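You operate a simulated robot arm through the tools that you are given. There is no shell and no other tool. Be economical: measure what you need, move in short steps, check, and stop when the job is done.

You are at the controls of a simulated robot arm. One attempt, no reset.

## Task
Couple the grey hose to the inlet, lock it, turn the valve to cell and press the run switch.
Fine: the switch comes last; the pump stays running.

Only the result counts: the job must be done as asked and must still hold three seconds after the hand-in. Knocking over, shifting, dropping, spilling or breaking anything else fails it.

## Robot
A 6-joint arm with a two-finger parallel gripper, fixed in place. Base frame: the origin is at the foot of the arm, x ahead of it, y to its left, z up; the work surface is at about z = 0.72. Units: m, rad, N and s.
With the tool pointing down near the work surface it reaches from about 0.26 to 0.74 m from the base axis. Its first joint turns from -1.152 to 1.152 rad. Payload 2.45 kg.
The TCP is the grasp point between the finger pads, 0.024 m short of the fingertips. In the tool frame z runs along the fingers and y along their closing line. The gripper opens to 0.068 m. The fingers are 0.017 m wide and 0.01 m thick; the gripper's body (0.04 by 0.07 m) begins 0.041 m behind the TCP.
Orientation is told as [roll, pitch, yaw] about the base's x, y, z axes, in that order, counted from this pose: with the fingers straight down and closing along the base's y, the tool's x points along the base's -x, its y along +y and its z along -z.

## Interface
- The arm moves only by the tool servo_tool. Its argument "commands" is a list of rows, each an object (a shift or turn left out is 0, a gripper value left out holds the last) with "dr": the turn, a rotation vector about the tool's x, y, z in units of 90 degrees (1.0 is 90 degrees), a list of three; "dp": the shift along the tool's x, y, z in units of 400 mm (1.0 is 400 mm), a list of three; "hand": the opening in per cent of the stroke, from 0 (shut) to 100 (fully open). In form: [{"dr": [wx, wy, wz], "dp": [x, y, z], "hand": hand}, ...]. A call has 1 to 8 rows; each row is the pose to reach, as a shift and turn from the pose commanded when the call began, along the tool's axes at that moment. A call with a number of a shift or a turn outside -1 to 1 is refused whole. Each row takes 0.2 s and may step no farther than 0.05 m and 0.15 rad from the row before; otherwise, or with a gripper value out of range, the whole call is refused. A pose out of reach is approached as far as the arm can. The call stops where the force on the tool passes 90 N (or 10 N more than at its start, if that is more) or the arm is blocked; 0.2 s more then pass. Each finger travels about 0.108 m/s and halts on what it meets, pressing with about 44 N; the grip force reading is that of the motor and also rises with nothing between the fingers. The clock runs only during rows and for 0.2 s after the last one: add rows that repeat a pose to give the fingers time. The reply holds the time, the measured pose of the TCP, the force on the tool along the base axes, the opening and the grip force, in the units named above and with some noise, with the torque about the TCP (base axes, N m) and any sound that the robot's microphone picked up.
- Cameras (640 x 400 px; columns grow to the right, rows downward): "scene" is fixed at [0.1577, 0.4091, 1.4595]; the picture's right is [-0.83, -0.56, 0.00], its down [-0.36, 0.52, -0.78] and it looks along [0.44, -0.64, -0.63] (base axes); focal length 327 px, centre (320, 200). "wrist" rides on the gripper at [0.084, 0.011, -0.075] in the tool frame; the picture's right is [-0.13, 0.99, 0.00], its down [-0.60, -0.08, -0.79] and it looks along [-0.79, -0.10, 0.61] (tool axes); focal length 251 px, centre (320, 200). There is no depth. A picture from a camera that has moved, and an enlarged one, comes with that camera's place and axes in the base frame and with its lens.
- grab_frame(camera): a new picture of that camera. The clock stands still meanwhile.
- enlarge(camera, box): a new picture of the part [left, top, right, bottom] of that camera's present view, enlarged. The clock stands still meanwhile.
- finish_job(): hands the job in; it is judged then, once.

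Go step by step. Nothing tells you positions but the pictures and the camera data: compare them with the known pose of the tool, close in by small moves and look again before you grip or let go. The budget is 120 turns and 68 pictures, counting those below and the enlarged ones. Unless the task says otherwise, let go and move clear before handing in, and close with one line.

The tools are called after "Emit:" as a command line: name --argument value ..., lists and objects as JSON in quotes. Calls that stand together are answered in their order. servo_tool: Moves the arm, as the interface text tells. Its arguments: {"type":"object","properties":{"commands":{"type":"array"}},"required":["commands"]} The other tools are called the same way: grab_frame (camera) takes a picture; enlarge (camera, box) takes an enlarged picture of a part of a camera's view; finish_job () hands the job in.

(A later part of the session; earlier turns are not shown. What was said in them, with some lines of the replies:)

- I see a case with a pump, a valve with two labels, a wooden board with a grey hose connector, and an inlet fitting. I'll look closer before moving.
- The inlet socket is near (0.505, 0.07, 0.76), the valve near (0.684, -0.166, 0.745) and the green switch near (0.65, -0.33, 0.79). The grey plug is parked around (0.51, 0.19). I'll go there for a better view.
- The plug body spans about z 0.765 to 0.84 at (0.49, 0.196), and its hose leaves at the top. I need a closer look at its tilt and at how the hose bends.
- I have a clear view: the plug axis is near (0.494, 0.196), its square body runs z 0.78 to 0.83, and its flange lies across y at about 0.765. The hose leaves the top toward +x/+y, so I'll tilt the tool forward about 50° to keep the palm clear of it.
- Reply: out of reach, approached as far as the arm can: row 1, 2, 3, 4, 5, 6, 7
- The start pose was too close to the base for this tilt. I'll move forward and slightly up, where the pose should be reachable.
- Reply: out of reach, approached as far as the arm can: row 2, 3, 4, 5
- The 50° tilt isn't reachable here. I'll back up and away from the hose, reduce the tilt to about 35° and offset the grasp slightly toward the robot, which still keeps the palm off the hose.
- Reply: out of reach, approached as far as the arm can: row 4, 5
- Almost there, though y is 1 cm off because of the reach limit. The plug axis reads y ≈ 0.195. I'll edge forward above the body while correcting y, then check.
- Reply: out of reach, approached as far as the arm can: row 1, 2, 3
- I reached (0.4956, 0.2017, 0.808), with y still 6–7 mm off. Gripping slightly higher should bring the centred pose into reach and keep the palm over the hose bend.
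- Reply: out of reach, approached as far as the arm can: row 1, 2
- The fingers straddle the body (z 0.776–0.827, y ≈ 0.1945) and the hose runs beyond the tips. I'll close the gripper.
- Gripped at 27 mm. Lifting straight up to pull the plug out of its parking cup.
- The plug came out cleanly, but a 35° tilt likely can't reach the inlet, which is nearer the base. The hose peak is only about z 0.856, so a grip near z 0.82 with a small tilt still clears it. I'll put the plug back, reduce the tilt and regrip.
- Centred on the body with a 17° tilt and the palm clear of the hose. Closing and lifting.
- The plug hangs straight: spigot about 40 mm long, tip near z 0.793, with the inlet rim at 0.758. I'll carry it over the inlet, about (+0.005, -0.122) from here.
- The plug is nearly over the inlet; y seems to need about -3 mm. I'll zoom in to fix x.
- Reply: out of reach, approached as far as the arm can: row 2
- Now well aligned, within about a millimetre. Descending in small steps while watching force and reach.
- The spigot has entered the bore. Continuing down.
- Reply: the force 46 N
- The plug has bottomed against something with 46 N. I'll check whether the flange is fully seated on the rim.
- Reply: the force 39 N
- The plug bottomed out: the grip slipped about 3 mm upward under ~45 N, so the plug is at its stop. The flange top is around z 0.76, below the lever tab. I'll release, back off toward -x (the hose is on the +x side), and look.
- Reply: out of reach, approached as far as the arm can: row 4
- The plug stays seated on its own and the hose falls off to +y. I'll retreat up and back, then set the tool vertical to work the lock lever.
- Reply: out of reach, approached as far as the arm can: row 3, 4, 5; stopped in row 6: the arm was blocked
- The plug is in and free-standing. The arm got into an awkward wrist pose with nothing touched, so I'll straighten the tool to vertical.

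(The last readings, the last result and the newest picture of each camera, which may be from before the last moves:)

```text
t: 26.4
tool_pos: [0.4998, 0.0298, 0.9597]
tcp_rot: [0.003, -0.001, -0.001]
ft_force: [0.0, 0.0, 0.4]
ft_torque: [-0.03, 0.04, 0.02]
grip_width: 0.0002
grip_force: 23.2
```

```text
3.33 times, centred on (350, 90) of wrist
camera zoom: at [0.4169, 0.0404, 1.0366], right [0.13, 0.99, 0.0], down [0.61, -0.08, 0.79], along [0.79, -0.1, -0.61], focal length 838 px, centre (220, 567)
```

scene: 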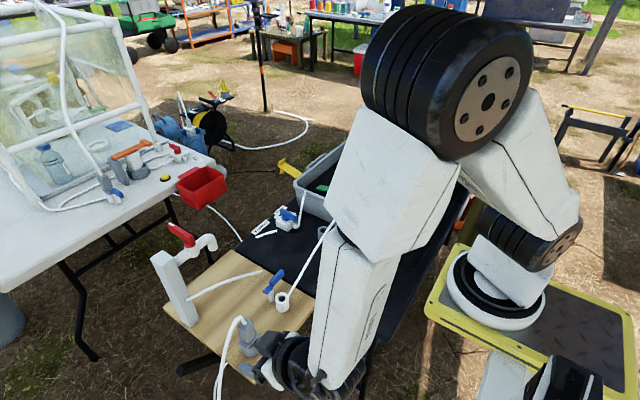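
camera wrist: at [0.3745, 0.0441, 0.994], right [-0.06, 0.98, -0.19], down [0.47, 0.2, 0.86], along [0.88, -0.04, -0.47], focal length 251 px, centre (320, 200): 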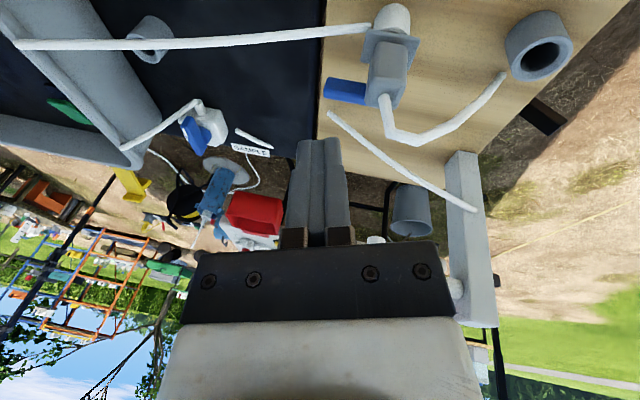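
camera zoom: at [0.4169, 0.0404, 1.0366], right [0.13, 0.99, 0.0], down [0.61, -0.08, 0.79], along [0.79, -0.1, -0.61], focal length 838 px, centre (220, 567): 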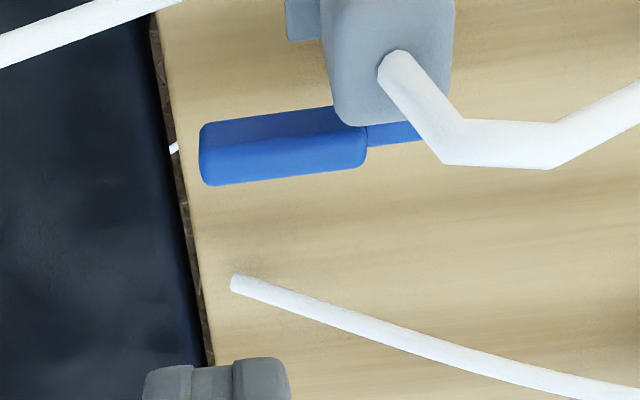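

The tool is vertical. The lever handle runs from (0.543, 0.020) to the post at about (0.542, 0.072), top z ≈ 0.789. I'll bring the closed fingers down just behind its end, on the -x side.

Emit:
servo_tool --commands '[{"dp": [-0.04, -0.018, 0.08]}, {"dp": [-0.04, -0.018, 0.18]}, {"dp": [-0.04, -0.018, 0.28]}, {"dp": [-0.04, -0.018, 0.35]}, {"dp": [-0.04, -0.018, 0.405]}, {"dp": [-0.04, -0.018, 0.405]}]'

Emit:
enlarge --camera "scene" --box '[242, 242, 322, 322]'

```text
t: 27.8
tool_pos: [0.5162, 0.022, 0.7979]
tcp_rot: [0.0, 0.002, -0.003]
ft_force: [0.4, -0.2, 0.0]
ft_torque: [-0.02, -0.04, -0.01]
grip_width: 0.0001
grip_force: 23.5
```

```text
5.00 times, centred on (282, 282) of scene
camera zoom: at [0.1577, 0.4091, 1.4595], right [-0.83, -0.56, 0.0], down [-0.36, 0.52, -0.78], along [0.44, -0.64, -0.63], focal length 1634 px, centre (510, -210)
```

zoom: 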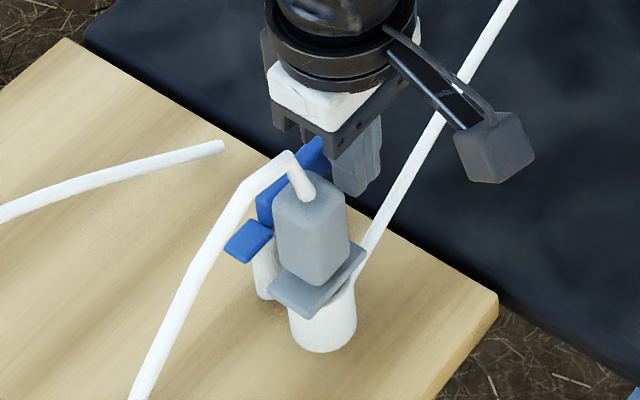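

Emit:
servo_tool --commands '[{"dp": [-0.025, 0.01, 0]}, {"dp": [-0.058, 0.006, 0]}, {"dp": [-0.0875, 0.005, 0]}, {"dp": [-0.1175, 0.015, 0]}, {"dp": [-0.1175, 0.015, 0]}]'

Emit:
enlarge --camera "scene" --box '[242, 242, 322, 322]'

```text
t: 29.0
tool_pos: [0.5625, 0.0281, 0.7992]
tcp_rot: [0.001, 0.003, -0.002]
ft_force: [-0.1, 0.4, -1.0]
ft_torque: [-0.01, 0.03, 0.01]
grip_width: 0.0003
grip_force: 23.6
```

```text
5.00 times, centred on (282, 282) of scene
camera zoom: at [0.1577, 0.4091, 1.4595], right [-0.83, -0.56, 0.0], down [-0.36, 0.52, -0.78], along [0.44, -0.64, -0.63], focal length 1634 px, centre (510, -210)
```

zoom: 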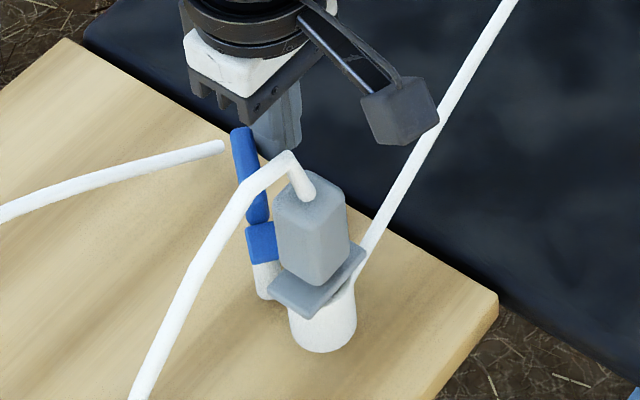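

Emit:
servo_tool --commands '[{"dp": [-0.028, 0.018, 0]}, {"dp": [-0.0495, 0.041, 0]}, {"dp": [-0.064, 0.07, 0]}, {"dp": [-0.064, 0.075, 0]}]'

Emit:
enlarge --camera "scene" --box '[242, 242, 322, 322]'

```text
t: 30.0
tool_pos: [0.5888, 0.0566, 0.7982]
tcp_rot: [-0.004, 0.006, -0.003]
ft_force: [-3.1, -28.7, 4.0]
ft_torque: [-0.41, 0.07, 0.18]
grip_width: 0.0002
grip_force: 23.7
```

```text
5.00 times, centred on (282, 282) of scene
camera zoom: at [0.1575, 0.4084, 1.4597], right [-0.83, -0.56, 0.0], down [-0.36, 0.52, -0.78], along [0.44, -0.64, -0.63], focal length 1634 px, centre (510, -210)
```

zoom: 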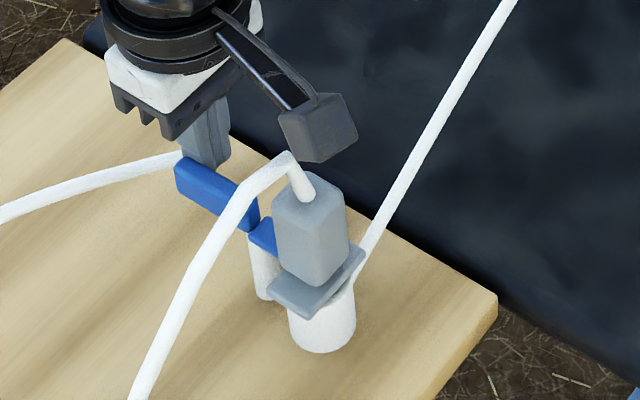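

The lever reached its stop at about 90° (29 N of reaction), with the tab over the flange. I'll back away and verify.

Emit:
servo_tool --commands '[{"dp": [0, -0.06, 0]}, {"dp": [0, -0.08, -0.1]}, {"dp": [0.04, -0.1, -0.22]}, {"dp": [0.08, -0.12, -0.32]}, {"dp": [0.12, -0.12, -0.32]}]'

Emit:
grab_frame --camera "wrist"

Emit:
enlarge --camera "wrist" --box '[320, 30, 480, 150]'

```text
refused: row 3 steps farther than a row can; nothing moved
```

```text
20 pictures are left
camera wrist: at [0.5039, 0.0669, 0.8747], right [0.13, 0.99, 0.0], down [0.61, -0.08, 0.79], along [0.78, -0.11, -0.61], focal length 251 px, centre (320, 200)
```

wrist: 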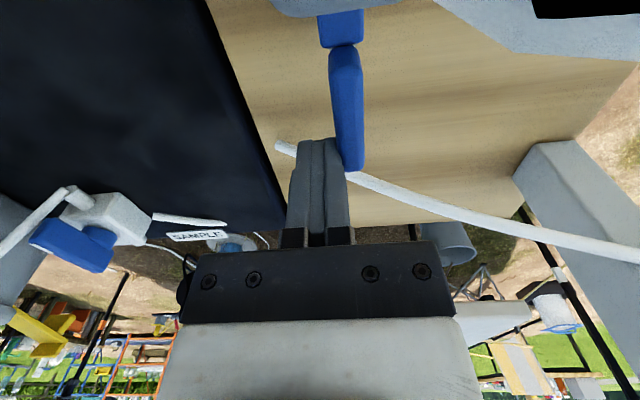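

```text
3.33 times, centred on (400, 90) of wrist
camera zoom: at [0.5039, 0.0669, 0.8747], right [0.13, 0.99, 0.0], down [0.61, -0.08, 0.79], along [0.78, -0.11, -0.61], focal length 838 px, centre (53, 567)
```

zoom: 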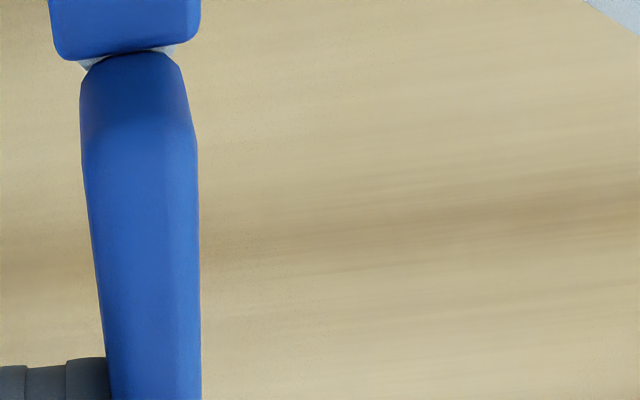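

The lever points straight +x with the tab over the flange. I'll back away along -y, rise and go look at the valve.

Emit:
servo_tool --commands '[{"dp": [0, -0.075, 0]}, {"dp": [0, -0.125, -0.075]}, {"dp": [0.0125, -0.2, -0.15]}, {"dp": [0.05, -0.275, -0.225]}, {"dp": [0.0975, -0.3425, -0.25]}, {"dp": [0.0975, -0.3425, -0.25]}]'

Emit:
grab_frame --camera "wrist"

Emit:
enlarge --camera "scene" --box '[235, 190, 335, 320]'

```text
t: 31.4
tool_pos: [0.5491, -0.0811, 0.8977]
tcp_rot: [0.0, 0.003, -0.001]
ft_force: [0.5, -0.4, -0.3]
ft_torque: [0.01, 0.04, -0.02]
grip_width: 0.0004
grip_force: 23.6
```

```text
18 pictures are left
camera wrist: at [0.4653, -0.069, 0.9736], right [0.13, 0.99, 0.0], down [0.61, -0.08, 0.79], along [0.79, -0.1, -0.61], focal length 251 px, centre (320, 200)
```

wrist: 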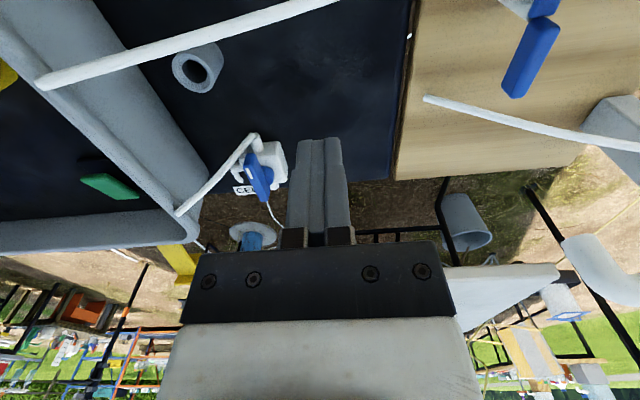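

```text
3.08 times, centred on (285, 255) of scene
camera zoom: at [0.1577, 0.4091, 1.4595], right [-0.83, -0.56, 0.0], down [-0.36, 0.52, -0.78], along [0.44, -0.64, -0.63], focal length 1006 px, centre (428, 31)
```

zoom: 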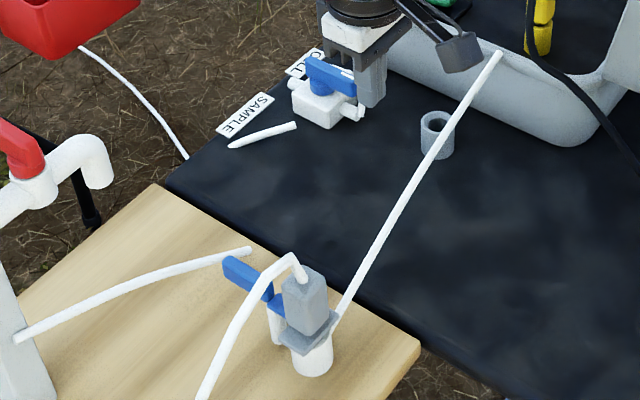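

Emit:
enlarge --camera "wrist" --box '[180, 120, 300, 240]'

Emit:
enlarge --camera "scene" --box '[255, 190, 315, 250]'

```text
3.33 times, centred on (240, 180) of wrist
camera zoom: at [0.4653, -0.069, 0.9736], right [0.13, 0.99, 0.0], down [0.61, -0.08, 0.79], along [0.79, -0.1, -0.61], focal length 838 px, centre (587, 267)
```

zoom: 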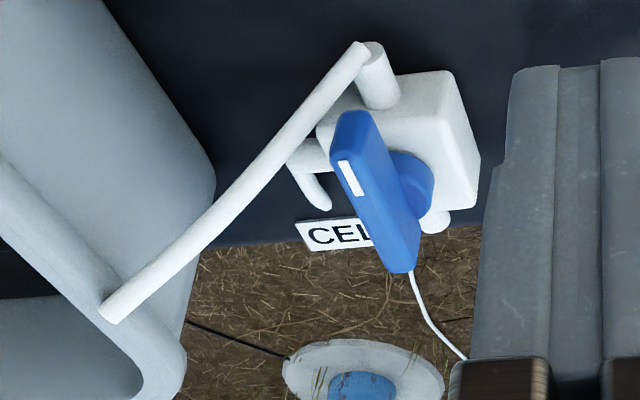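

```text
6.67 times, centred on (285, 220) of scene
camera zoom: at [0.1577, 0.4091, 1.4595], right [-0.83, -0.56, 0.0], down [-0.36, 0.52, -0.78], along [0.44, -0.64, -0.63], focal length 2179 px, centre (553, 67)
```

zoom: 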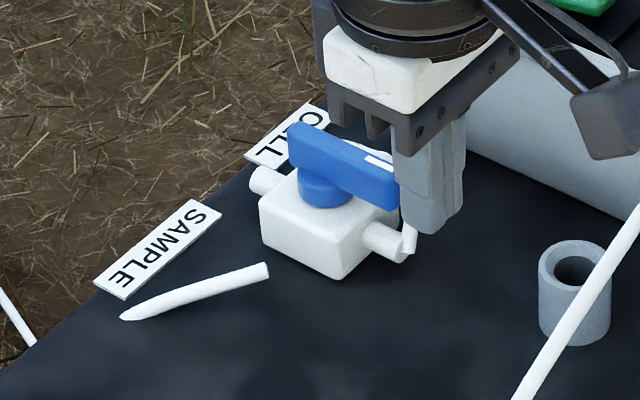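

The plug is locked. The valve handle lies along x from (0.648, -0.168) to (0.701, -0.168), top z ≈ 0.785, white pointer toward -x, pivot near x 0.682. CELL is on the -y side and the case tube runs by the long end. I'll push the short +x end toward +y, which swings the pointer to -y (CELL), clear of the tube.

Emit:
servo_tool --commands '[{"dp": [-0.095, -0.067, 0]}, {"dp": [-0.19, -0.134, 0]}, {"dp": [-0.285, -0.2, 0]}, {"dp": [-0.3775, -0.27, 0]}, {"dp": [-0.3775, -0.27, 0.1]}, {"dp": [-0.3775, -0.27, 0.18]}, {"dp": [-0.3775, -0.27, 0.252]}, {"dp": [-0.3775, -0.27, 0.252]}]'

Emit:
enlarge --camera "scene" --box '[255, 180, 315, 240]'

```text
t: 33.2
tool_pos: [0.7001, -0.1872, 0.7973]
tcp_rot: [-0.001, 0.001, -0.001]
ft_force: [0.3, 0.0, -0.3]
ft_torque: [-0.01, 0.01, -0.01]
grip_width: 0.0
grip_force: 23.4
```

```text
6.67 times, centred on (285, 210) of scene
camera zoom: at [0.1577, 0.4091, 1.4595], right [-0.83, -0.56, 0.0], down [-0.36, 0.52, -0.78], along [0.44, -0.64, -0.63], focal length 2179 px, centre (553, 133)
```

zoom: 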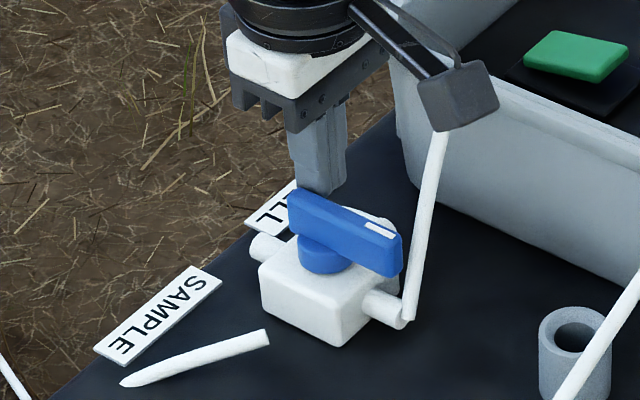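

In position on the -y side of the short end. Pushing in +y.

Emit:
servo_tool --commands '[{"dp": [-0.005, 0.018, 0]}, {"dp": [-0.015, 0.038, 0]}, {"dp": [-0.012, 0.06, 0]}, {"dp": [-0.012, 0.06, 0]}]'

Emit:
enlarge --camera "scene" --box '[255, 180, 315, 240]'

```text
t: 34.2
tool_pos: [0.7055, -0.1643, 0.7981]
tcp_rot: [0.0, 0.004, -0.001]
ft_force: [0.8, 0.3, -0.1]
ft_torque: [0.01, -0.01, 0.01]
grip_width: 0.0001
grip_force: 23.7
```

```text
6.67 times, centred on (285, 210) of scene
camera zoom: at [0.1577, 0.4091, 1.4595], right [-0.83, -0.56, 0.0], down [-0.36, 0.52, -0.78], along [0.44, -0.64, -0.63], focal length 2179 px, centre (553, 133)
```

zoom: 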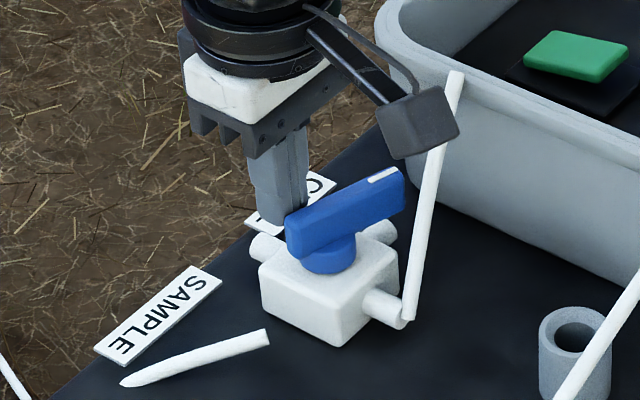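

Emit:
servo_tool --commands '[{"dp": [0.005, 0.02, 0]}, {"dp": [0.014, 0.034, 0]}, {"dp": [0.022, 0.038, 0]}, {"dp": [0.022, 0.038, 0]}]'

Emit:
enlarge --camera "scene" --box '[255, 180, 315, 240]'

```text
t: 35.2
tool_pos: [0.6999, -0.1488, 0.7983]
tcp_rot: [-0.003, -0.008, -0.002]
ft_force: [25.9, -8.5, -4.5]
ft_torque: [-0.17, -0.42, 0.12]
grip_width: 0.0
grip_force: 23.4
```

```text
6.67 times, centred on (285, 210) of scene
camera zoom: at [0.1583, 0.4089, 1.4595], right [-0.83, -0.56, 0.0], down [-0.36, 0.52, -0.78], along [0.44, -0.64, -0.63], focal length 2179 px, centre (553, 133)
```

zoom: 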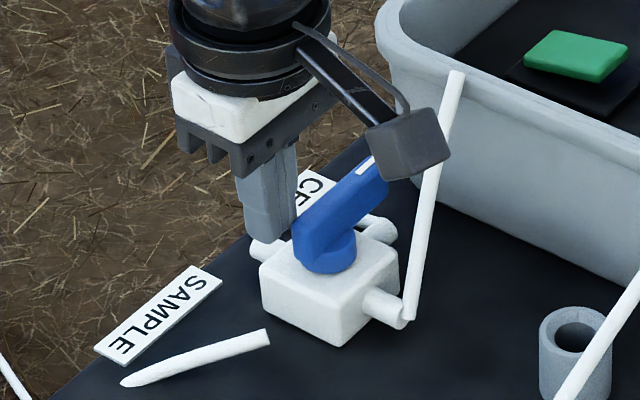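

The valve is at its stop with the pointer toward CELL. I'll back off, rise and look at the switch.

Emit:
servo_tool --commands '[{"dp": [-0.02, 0, 0]}, {"dp": [-0.02, 0, -0.1]}, {"dp": [0.0, 0, -0.2]}, {"dp": [0.08, -0.04, -0.27]}, {"dp": [0.17, -0.1, -0.3]}, {"dp": [0.26, -0.18, -0.3]}, {"dp": [0.34, -0.25, -0.3]}, {"dp": [0.34, -0.25, -0.3]}]'

Emit:
grab_frame --camera "wrist"

```text
t: 37.0
tool_pos: [0.5587, -0.2492, 0.917]
tcp_rot: [0.001, 0.001, -0.002]
ft_force: [0.6, -0.9, -0.3]
ft_torque: [-0.02, 0.02, -0.01]
grip_width: 0.0
grip_force: 23.3
```

```text
11 pictures are left
camera wrist: at [0.4751, -0.238, 0.9935], right [0.13, 0.99, 0.0], down [0.6, -0.08, 0.79], along [0.79, -0.1, -0.61], focal length 251 px, centre (320, 200)
```

wrist: 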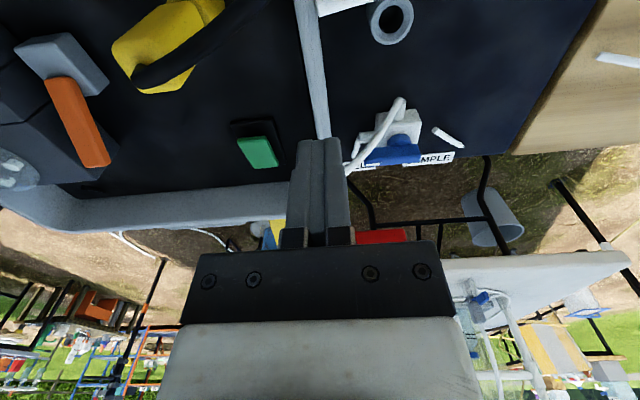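

Emit:
enlarge --camera "wrist" --box '[200, 90, 320, 190]'

Emit:
enlarge --camera "scene" --box '[260, 160, 360, 230]'

```text
4.00 times, centred on (260, 140) of wrist
camera zoom: at [0.4751, -0.238, 0.9935], right [0.13, 0.99, 0.0], down [0.6, -0.08, 0.79], along [0.79, -0.1, -0.61], focal length 1006 px, centre (560, 440)
```

zoom: 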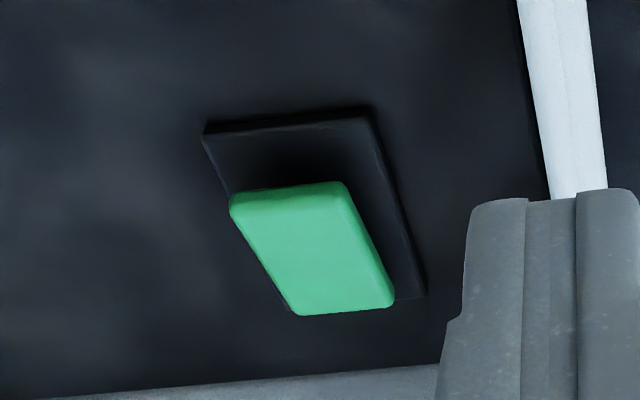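

```text
5.71 times, centred on (310, 195) of scene
camera zoom: at [0.1577, 0.4091, 1.4595], right [-0.83, -0.56, 0.0], down [-0.36, 0.52, -0.78], along [0.44, -0.64, -0.63], focal length 1868 px, centre (377, 229)
```

zoom: 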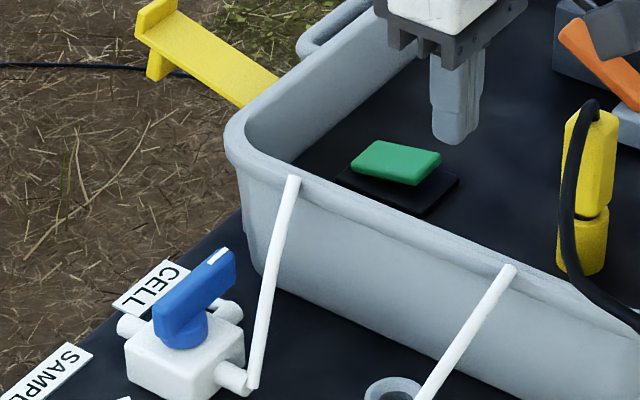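

The switch is a green pad centred near (0.648, -0.325), top z ≈ 0.792, and the valve pointer looks fully at CELL. I'll move the closed fingers above it.

Emit:
servo_tool --commands '[{"dp": [-0.078, -0.063, 0]}, {"dp": [-0.156, -0.127, 0]}, {"dp": [-0.2325, -0.19, 0]}, {"dp": [-0.2325, -0.19, 0.1]}, {"dp": [-0.2325, -0.19, 0.2]}, {"dp": [-0.2325, -0.19, 0.22]}, {"dp": [-0.2325, -0.19, 0.22]}]'

Emit:
enlarge --camera "scene" --box '[290, 150, 350, 210]'

Emit:
enlarge --camera "wrist" --box '[240, 80, 400, 240]'

```text
t: 38.6
tool_pos: [0.6532, -0.3238, 0.829]
tcp_rot: [-0.001, 0.003, -0.001]
ft_force: [0.3, 0.4, -0.5]
ft_torque: [-0.01, 0.01, -0.03]
grip_width: 0.0
grip_force: 23.9
```

```text
6.67 times, centred on (320, 180) of scene
camera zoom: at [0.1577, 0.4091, 1.4595], right [-0.83, -0.56, 0.0], down [-0.36, 0.52, -0.78], along [0.44, -0.64, -0.63], focal length 2179 px, centre (320, 333)
```

zoom: 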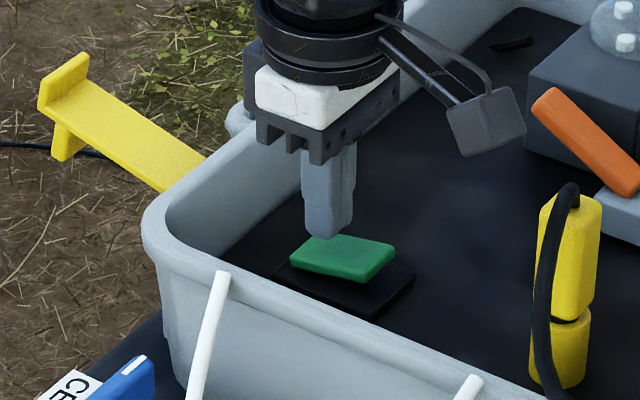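

```text
2.50 times, centred on (320, 160) of wrist
camera zoom: at [0.5697, -0.3136, 0.9052], right [0.13, 0.99, 0.0], down [0.61, -0.08, 0.79], along [0.79, -0.1, -0.61], focal length 629 px, centre (320, 300)
```

zoom: 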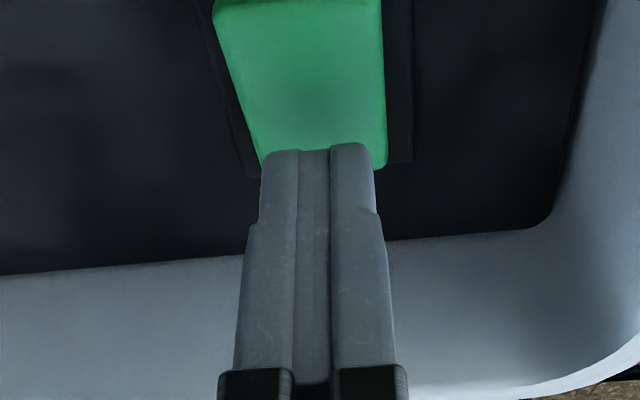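

The fingertips are over the pad centre. Pressing straight down in small steps and lifting off again.

Emit:
servo_tool --commands '[{"dp": [0, 0, 0.0125]}, {"dp": [0, 0, 0.025]}, {"dp": [0, 0, 0.035]}, {"dp": [0, 0, 0.045]}]'

```text
t: 39.6
tool_pos: [0.6556, -0.3254, 0.8189]
tcp_rot: [-0.005, -0.008, -0.002]
ft_force: [-10.6, 8.1, 47.5]
ft_torque: [0.19, 0.62, -0.08]
grip_width: 0.0002
grip_force: 23.6
```

Emit:
enlarge --camera "scene" --box '[290, 150, 350, 210]'

```text
6.67 times, centred on (320, 180) of scene
camera zoom: at [0.1564, 0.4098, 1.4594], right [-0.83, -0.56, 0.0], down [-0.35, 0.52, -0.78], along [0.44, -0.64, -0.63], focal length 2179 px, centre (320, 333)
```

zoom: 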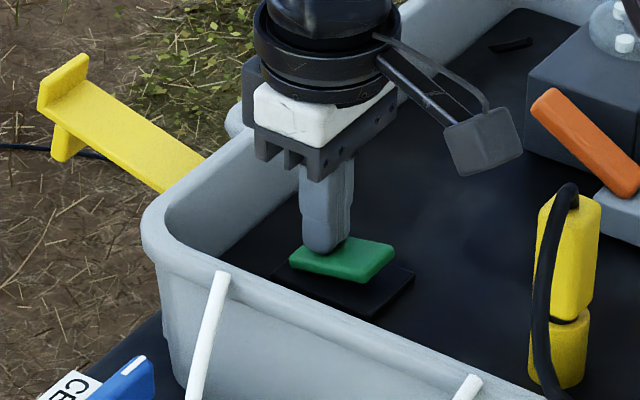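

47 N, but the press landed about 12 mm off centre and nothing visibly changed. I'll lift, then check for pump sound and rotor motion before doing anything more.

Emit:
servo_tool --commands '[{"dp": [0, 0, -0.025]}, {"dp": [0, 0, -0.05]}, {"dp": [0, 0, -0.05]}]'

Emit:
enlarge --camera "scene" --box '[300, 140, 390, 210]'

```text
t: 40.4
tool_pos: [0.6521, -0.3209, 0.8299]
tcp_rot: [0.001, 0.004, -0.003]
ft_force: [-0.3, -0.9, 0.3]
ft_torque: [0.0, 0.01, 0.05]
grip_width: 0.0
grip_force: 23.8
```

```text
5.71 times, centred on (345, 175) of scene
camera zoom: at [0.1577, 0.4091, 1.4595], right [-0.83, -0.56, 0.0], down [-0.36, 0.52, -0.78], along [0.44, -0.64, -0.63], focal length 1868 px, centre (177, 343)
```

zoom: 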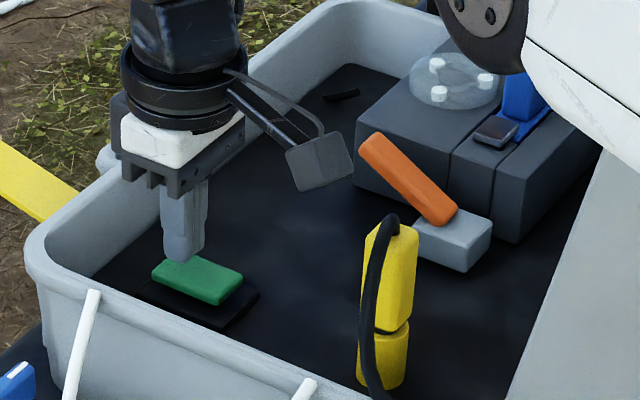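

Comparing pictures, the pump rotor dots seem to have moved since before the press. I'll rise a little, let time pass and look at the rotor again.

Emit:
servo_tool --commands '[{"dp": [0, 0, -0.08]}, {"dp": [0, 0, -0.16]}, {"dp": [0, 0, -0.2]}]'

Emit:
enlarge --camera "scene" --box '[300, 140, 390, 210]'

```text
t: 41.2
tool_pos: [0.6536, -0.3232, 0.9109]
tcp_rot: [0.0, 0.0, -0.001]
ft_force: [0.2, -0.4, 0.5]
ft_torque: [-0.03, -0.03, -0.04]
grip_width: 0.0
grip_force: 23.9
```

```text
5.71 times, centred on (345, 175) of scene
camera zoom: at [0.1576, 0.4091, 1.4595], right [-0.83, -0.56, 0.0], down [-0.36, 0.52, -0.78], along [0.44, -0.64, -0.63], focal length 1868 px, centre (177, 343)
```

zoom: 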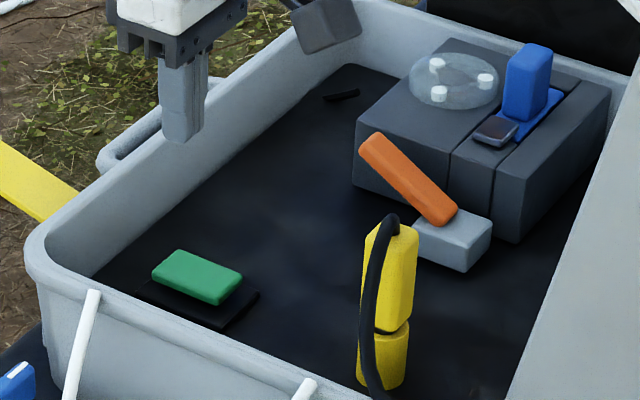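

The rotor is still, but the pad's tilt looks different now. I'll zoom in closely on the pad.

Emit:
enlarge --camera "scene" --box '[303, 175, 343, 200]'

```text
16.00 times, centred on (323, 188) of scene
camera zoom: at [0.1576, 0.4091, 1.4595], right [-0.83, -0.56, 0.0], down [-0.36, 0.52, -0.78], along [0.44, -0.64, -0.63], focal length 5230 px, centre (272, 400)
```

zoom: 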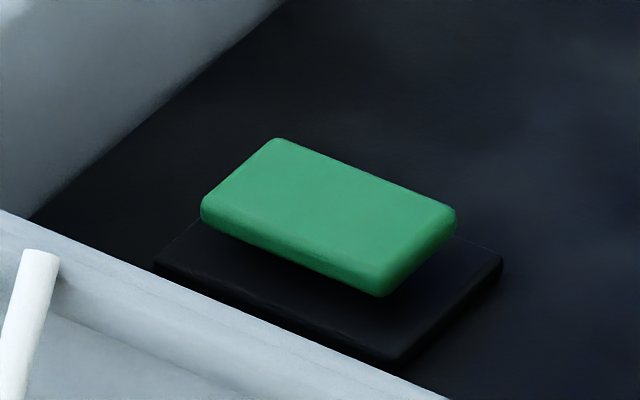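

Comparing corners, the green pad is a rocker. It started with its -x end high and is now only about level, because my press landed near its pivot, and the rotor isn't turning. I'll press its -x end, tilting the tool a little so the camera stays clear of the yellow plug.

Emit:
servo_tool --commands '[{"dp": [0.03, 0.009, 0], "dr": [0, 0.045, 0]}, {"dp": [0.059, 0.018, 0], "dr": [0, 0.089, 0]}, {"dp": [0.059, 0.018, 0.07], "dr": [0, 0.089, 0]}, {"dp": [0.059, 0.018, 0.14], "dr": [0, 0.089, 0]}, {"dp": [0.059, 0.018, 0.2], "dr": [0, 0.089, 0]}, {"dp": [0.059, 0.018, 0.2], "dr": [0, 0.089, 0]}]'

Emit:
enlarge --camera "scene" --box '[290, 145, 370, 205]'

```text
t: 42.6
tool_pos: [0.6289, -0.3185, 0.8317]
tcp_rot: [-0.001, 0.142, -0.001]
ft_force: [0.6, -0.2, -0.2]
ft_torque: [0.05, -0.03, 0.0]
grip_width: 0.0
grip_force: 23.5
```

```text
6.67 times, centred on (330, 175) of scene
camera zoom: at [0.1577, 0.4091, 1.4595], right [-0.83, -0.56, 0.0], down [-0.36, 0.52, -0.78], along [0.44, -0.64, -0.63], focal length 2179 px, centre (253, 367)
```

zoom: 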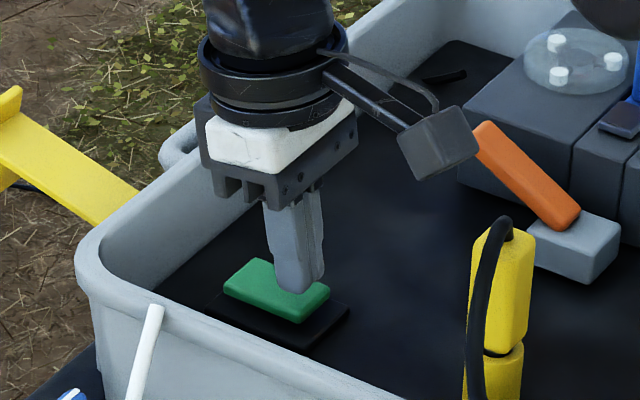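

Emit:
servo_tool --commands '[{"dp": [-0.004, -0.005, 0.03]}, {"dp": [-0.0056, -0.005, 0.04]}, {"dp": [-0.007, -0.005, 0.05]}, {"dp": [-0.0085, -0.005, 0.06]}]'

```text
t: 43.6
tool_pos: [0.6277, -0.3197, 0.8186]
tcp_rot: [-0.001, 0.145, -0.004]
ft_force: [-41.6, 20.6, 76.1]
ft_torque: [0.52, 0.62, 0.32]
grip_width: 0.0
grip_force: 23.4
```

The -x end is rigid at its stop under 76 N, so the rocker is fully over. Lifting off and checking.

Emit:
servo_tool --commands '[{"dp": [0.003, 0, -0.03]}, {"dp": [0.011, 0, -0.08]}, {"dp": [0.02, 0, -0.15]}, {"dp": [0.03, 0, -0.25]}, {"dp": [0.03, 0, -0.25]}]'

Emit:
enlarge --camera "scene" --box '[290, 145, 370, 205]'

```text
t: 44.8
tool_pos: [0.6315, -0.3186, 0.9081]
tcp_rot: [0.002, 0.143, -0.002]
ft_force: [1.0, -0.1, -0.8]
ft_torque: [0.01, 0.04, -0.01]
grip_width: 0.0
grip_force: 23.8
```

```text
6.67 times, centred on (330, 175) of scene
camera zoom: at [0.1576, 0.4091, 1.4595], right [-0.83, -0.56, 0.0], down [-0.36, 0.52, -0.78], along [0.44, -0.64, -0.63], focal length 2179 px, centre (253, 367)
```

zoom: 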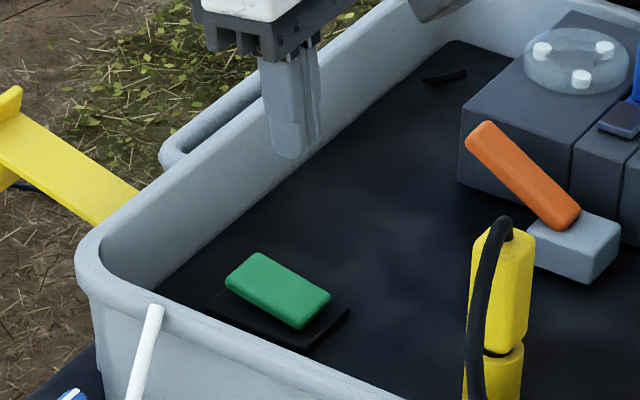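

The rotor has now moved and the rocker's -x end is down, so the pump is running. One last look at the valve and coupling.

Emit:
enlarge --camera "scene" --box '[220, 190, 340, 320]'

```text
3.08 times, centred on (280, 255) of scene
camera zoom: at [0.1576, 0.4091, 1.4595], right [-0.83, -0.56, 0.0], down [-0.36, 0.52, -0.78], along [0.44, -0.64, -0.63], focal length 1006 px, centre (443, 31)
```

zoom: 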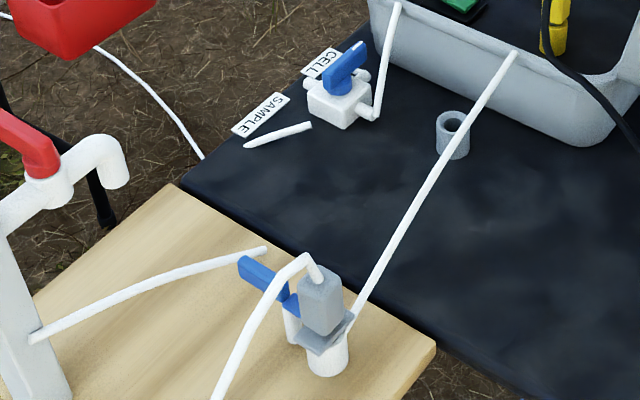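

The hose is seated with the lever across its flange, the valve pointer is at CELL, the pump is running and the arm is clear. Handing in.

Emit:
finish_job

```text
The job is handed in.
```

I coupled the grey hose to the inlet, locked it, turned the valve to cell and pressed the run switch last. The rotor had turned in the picture after that press, so I take the pump to be running. My first press on the switch landed near its pivot and didn't start the pump, so I pressed it a second time.
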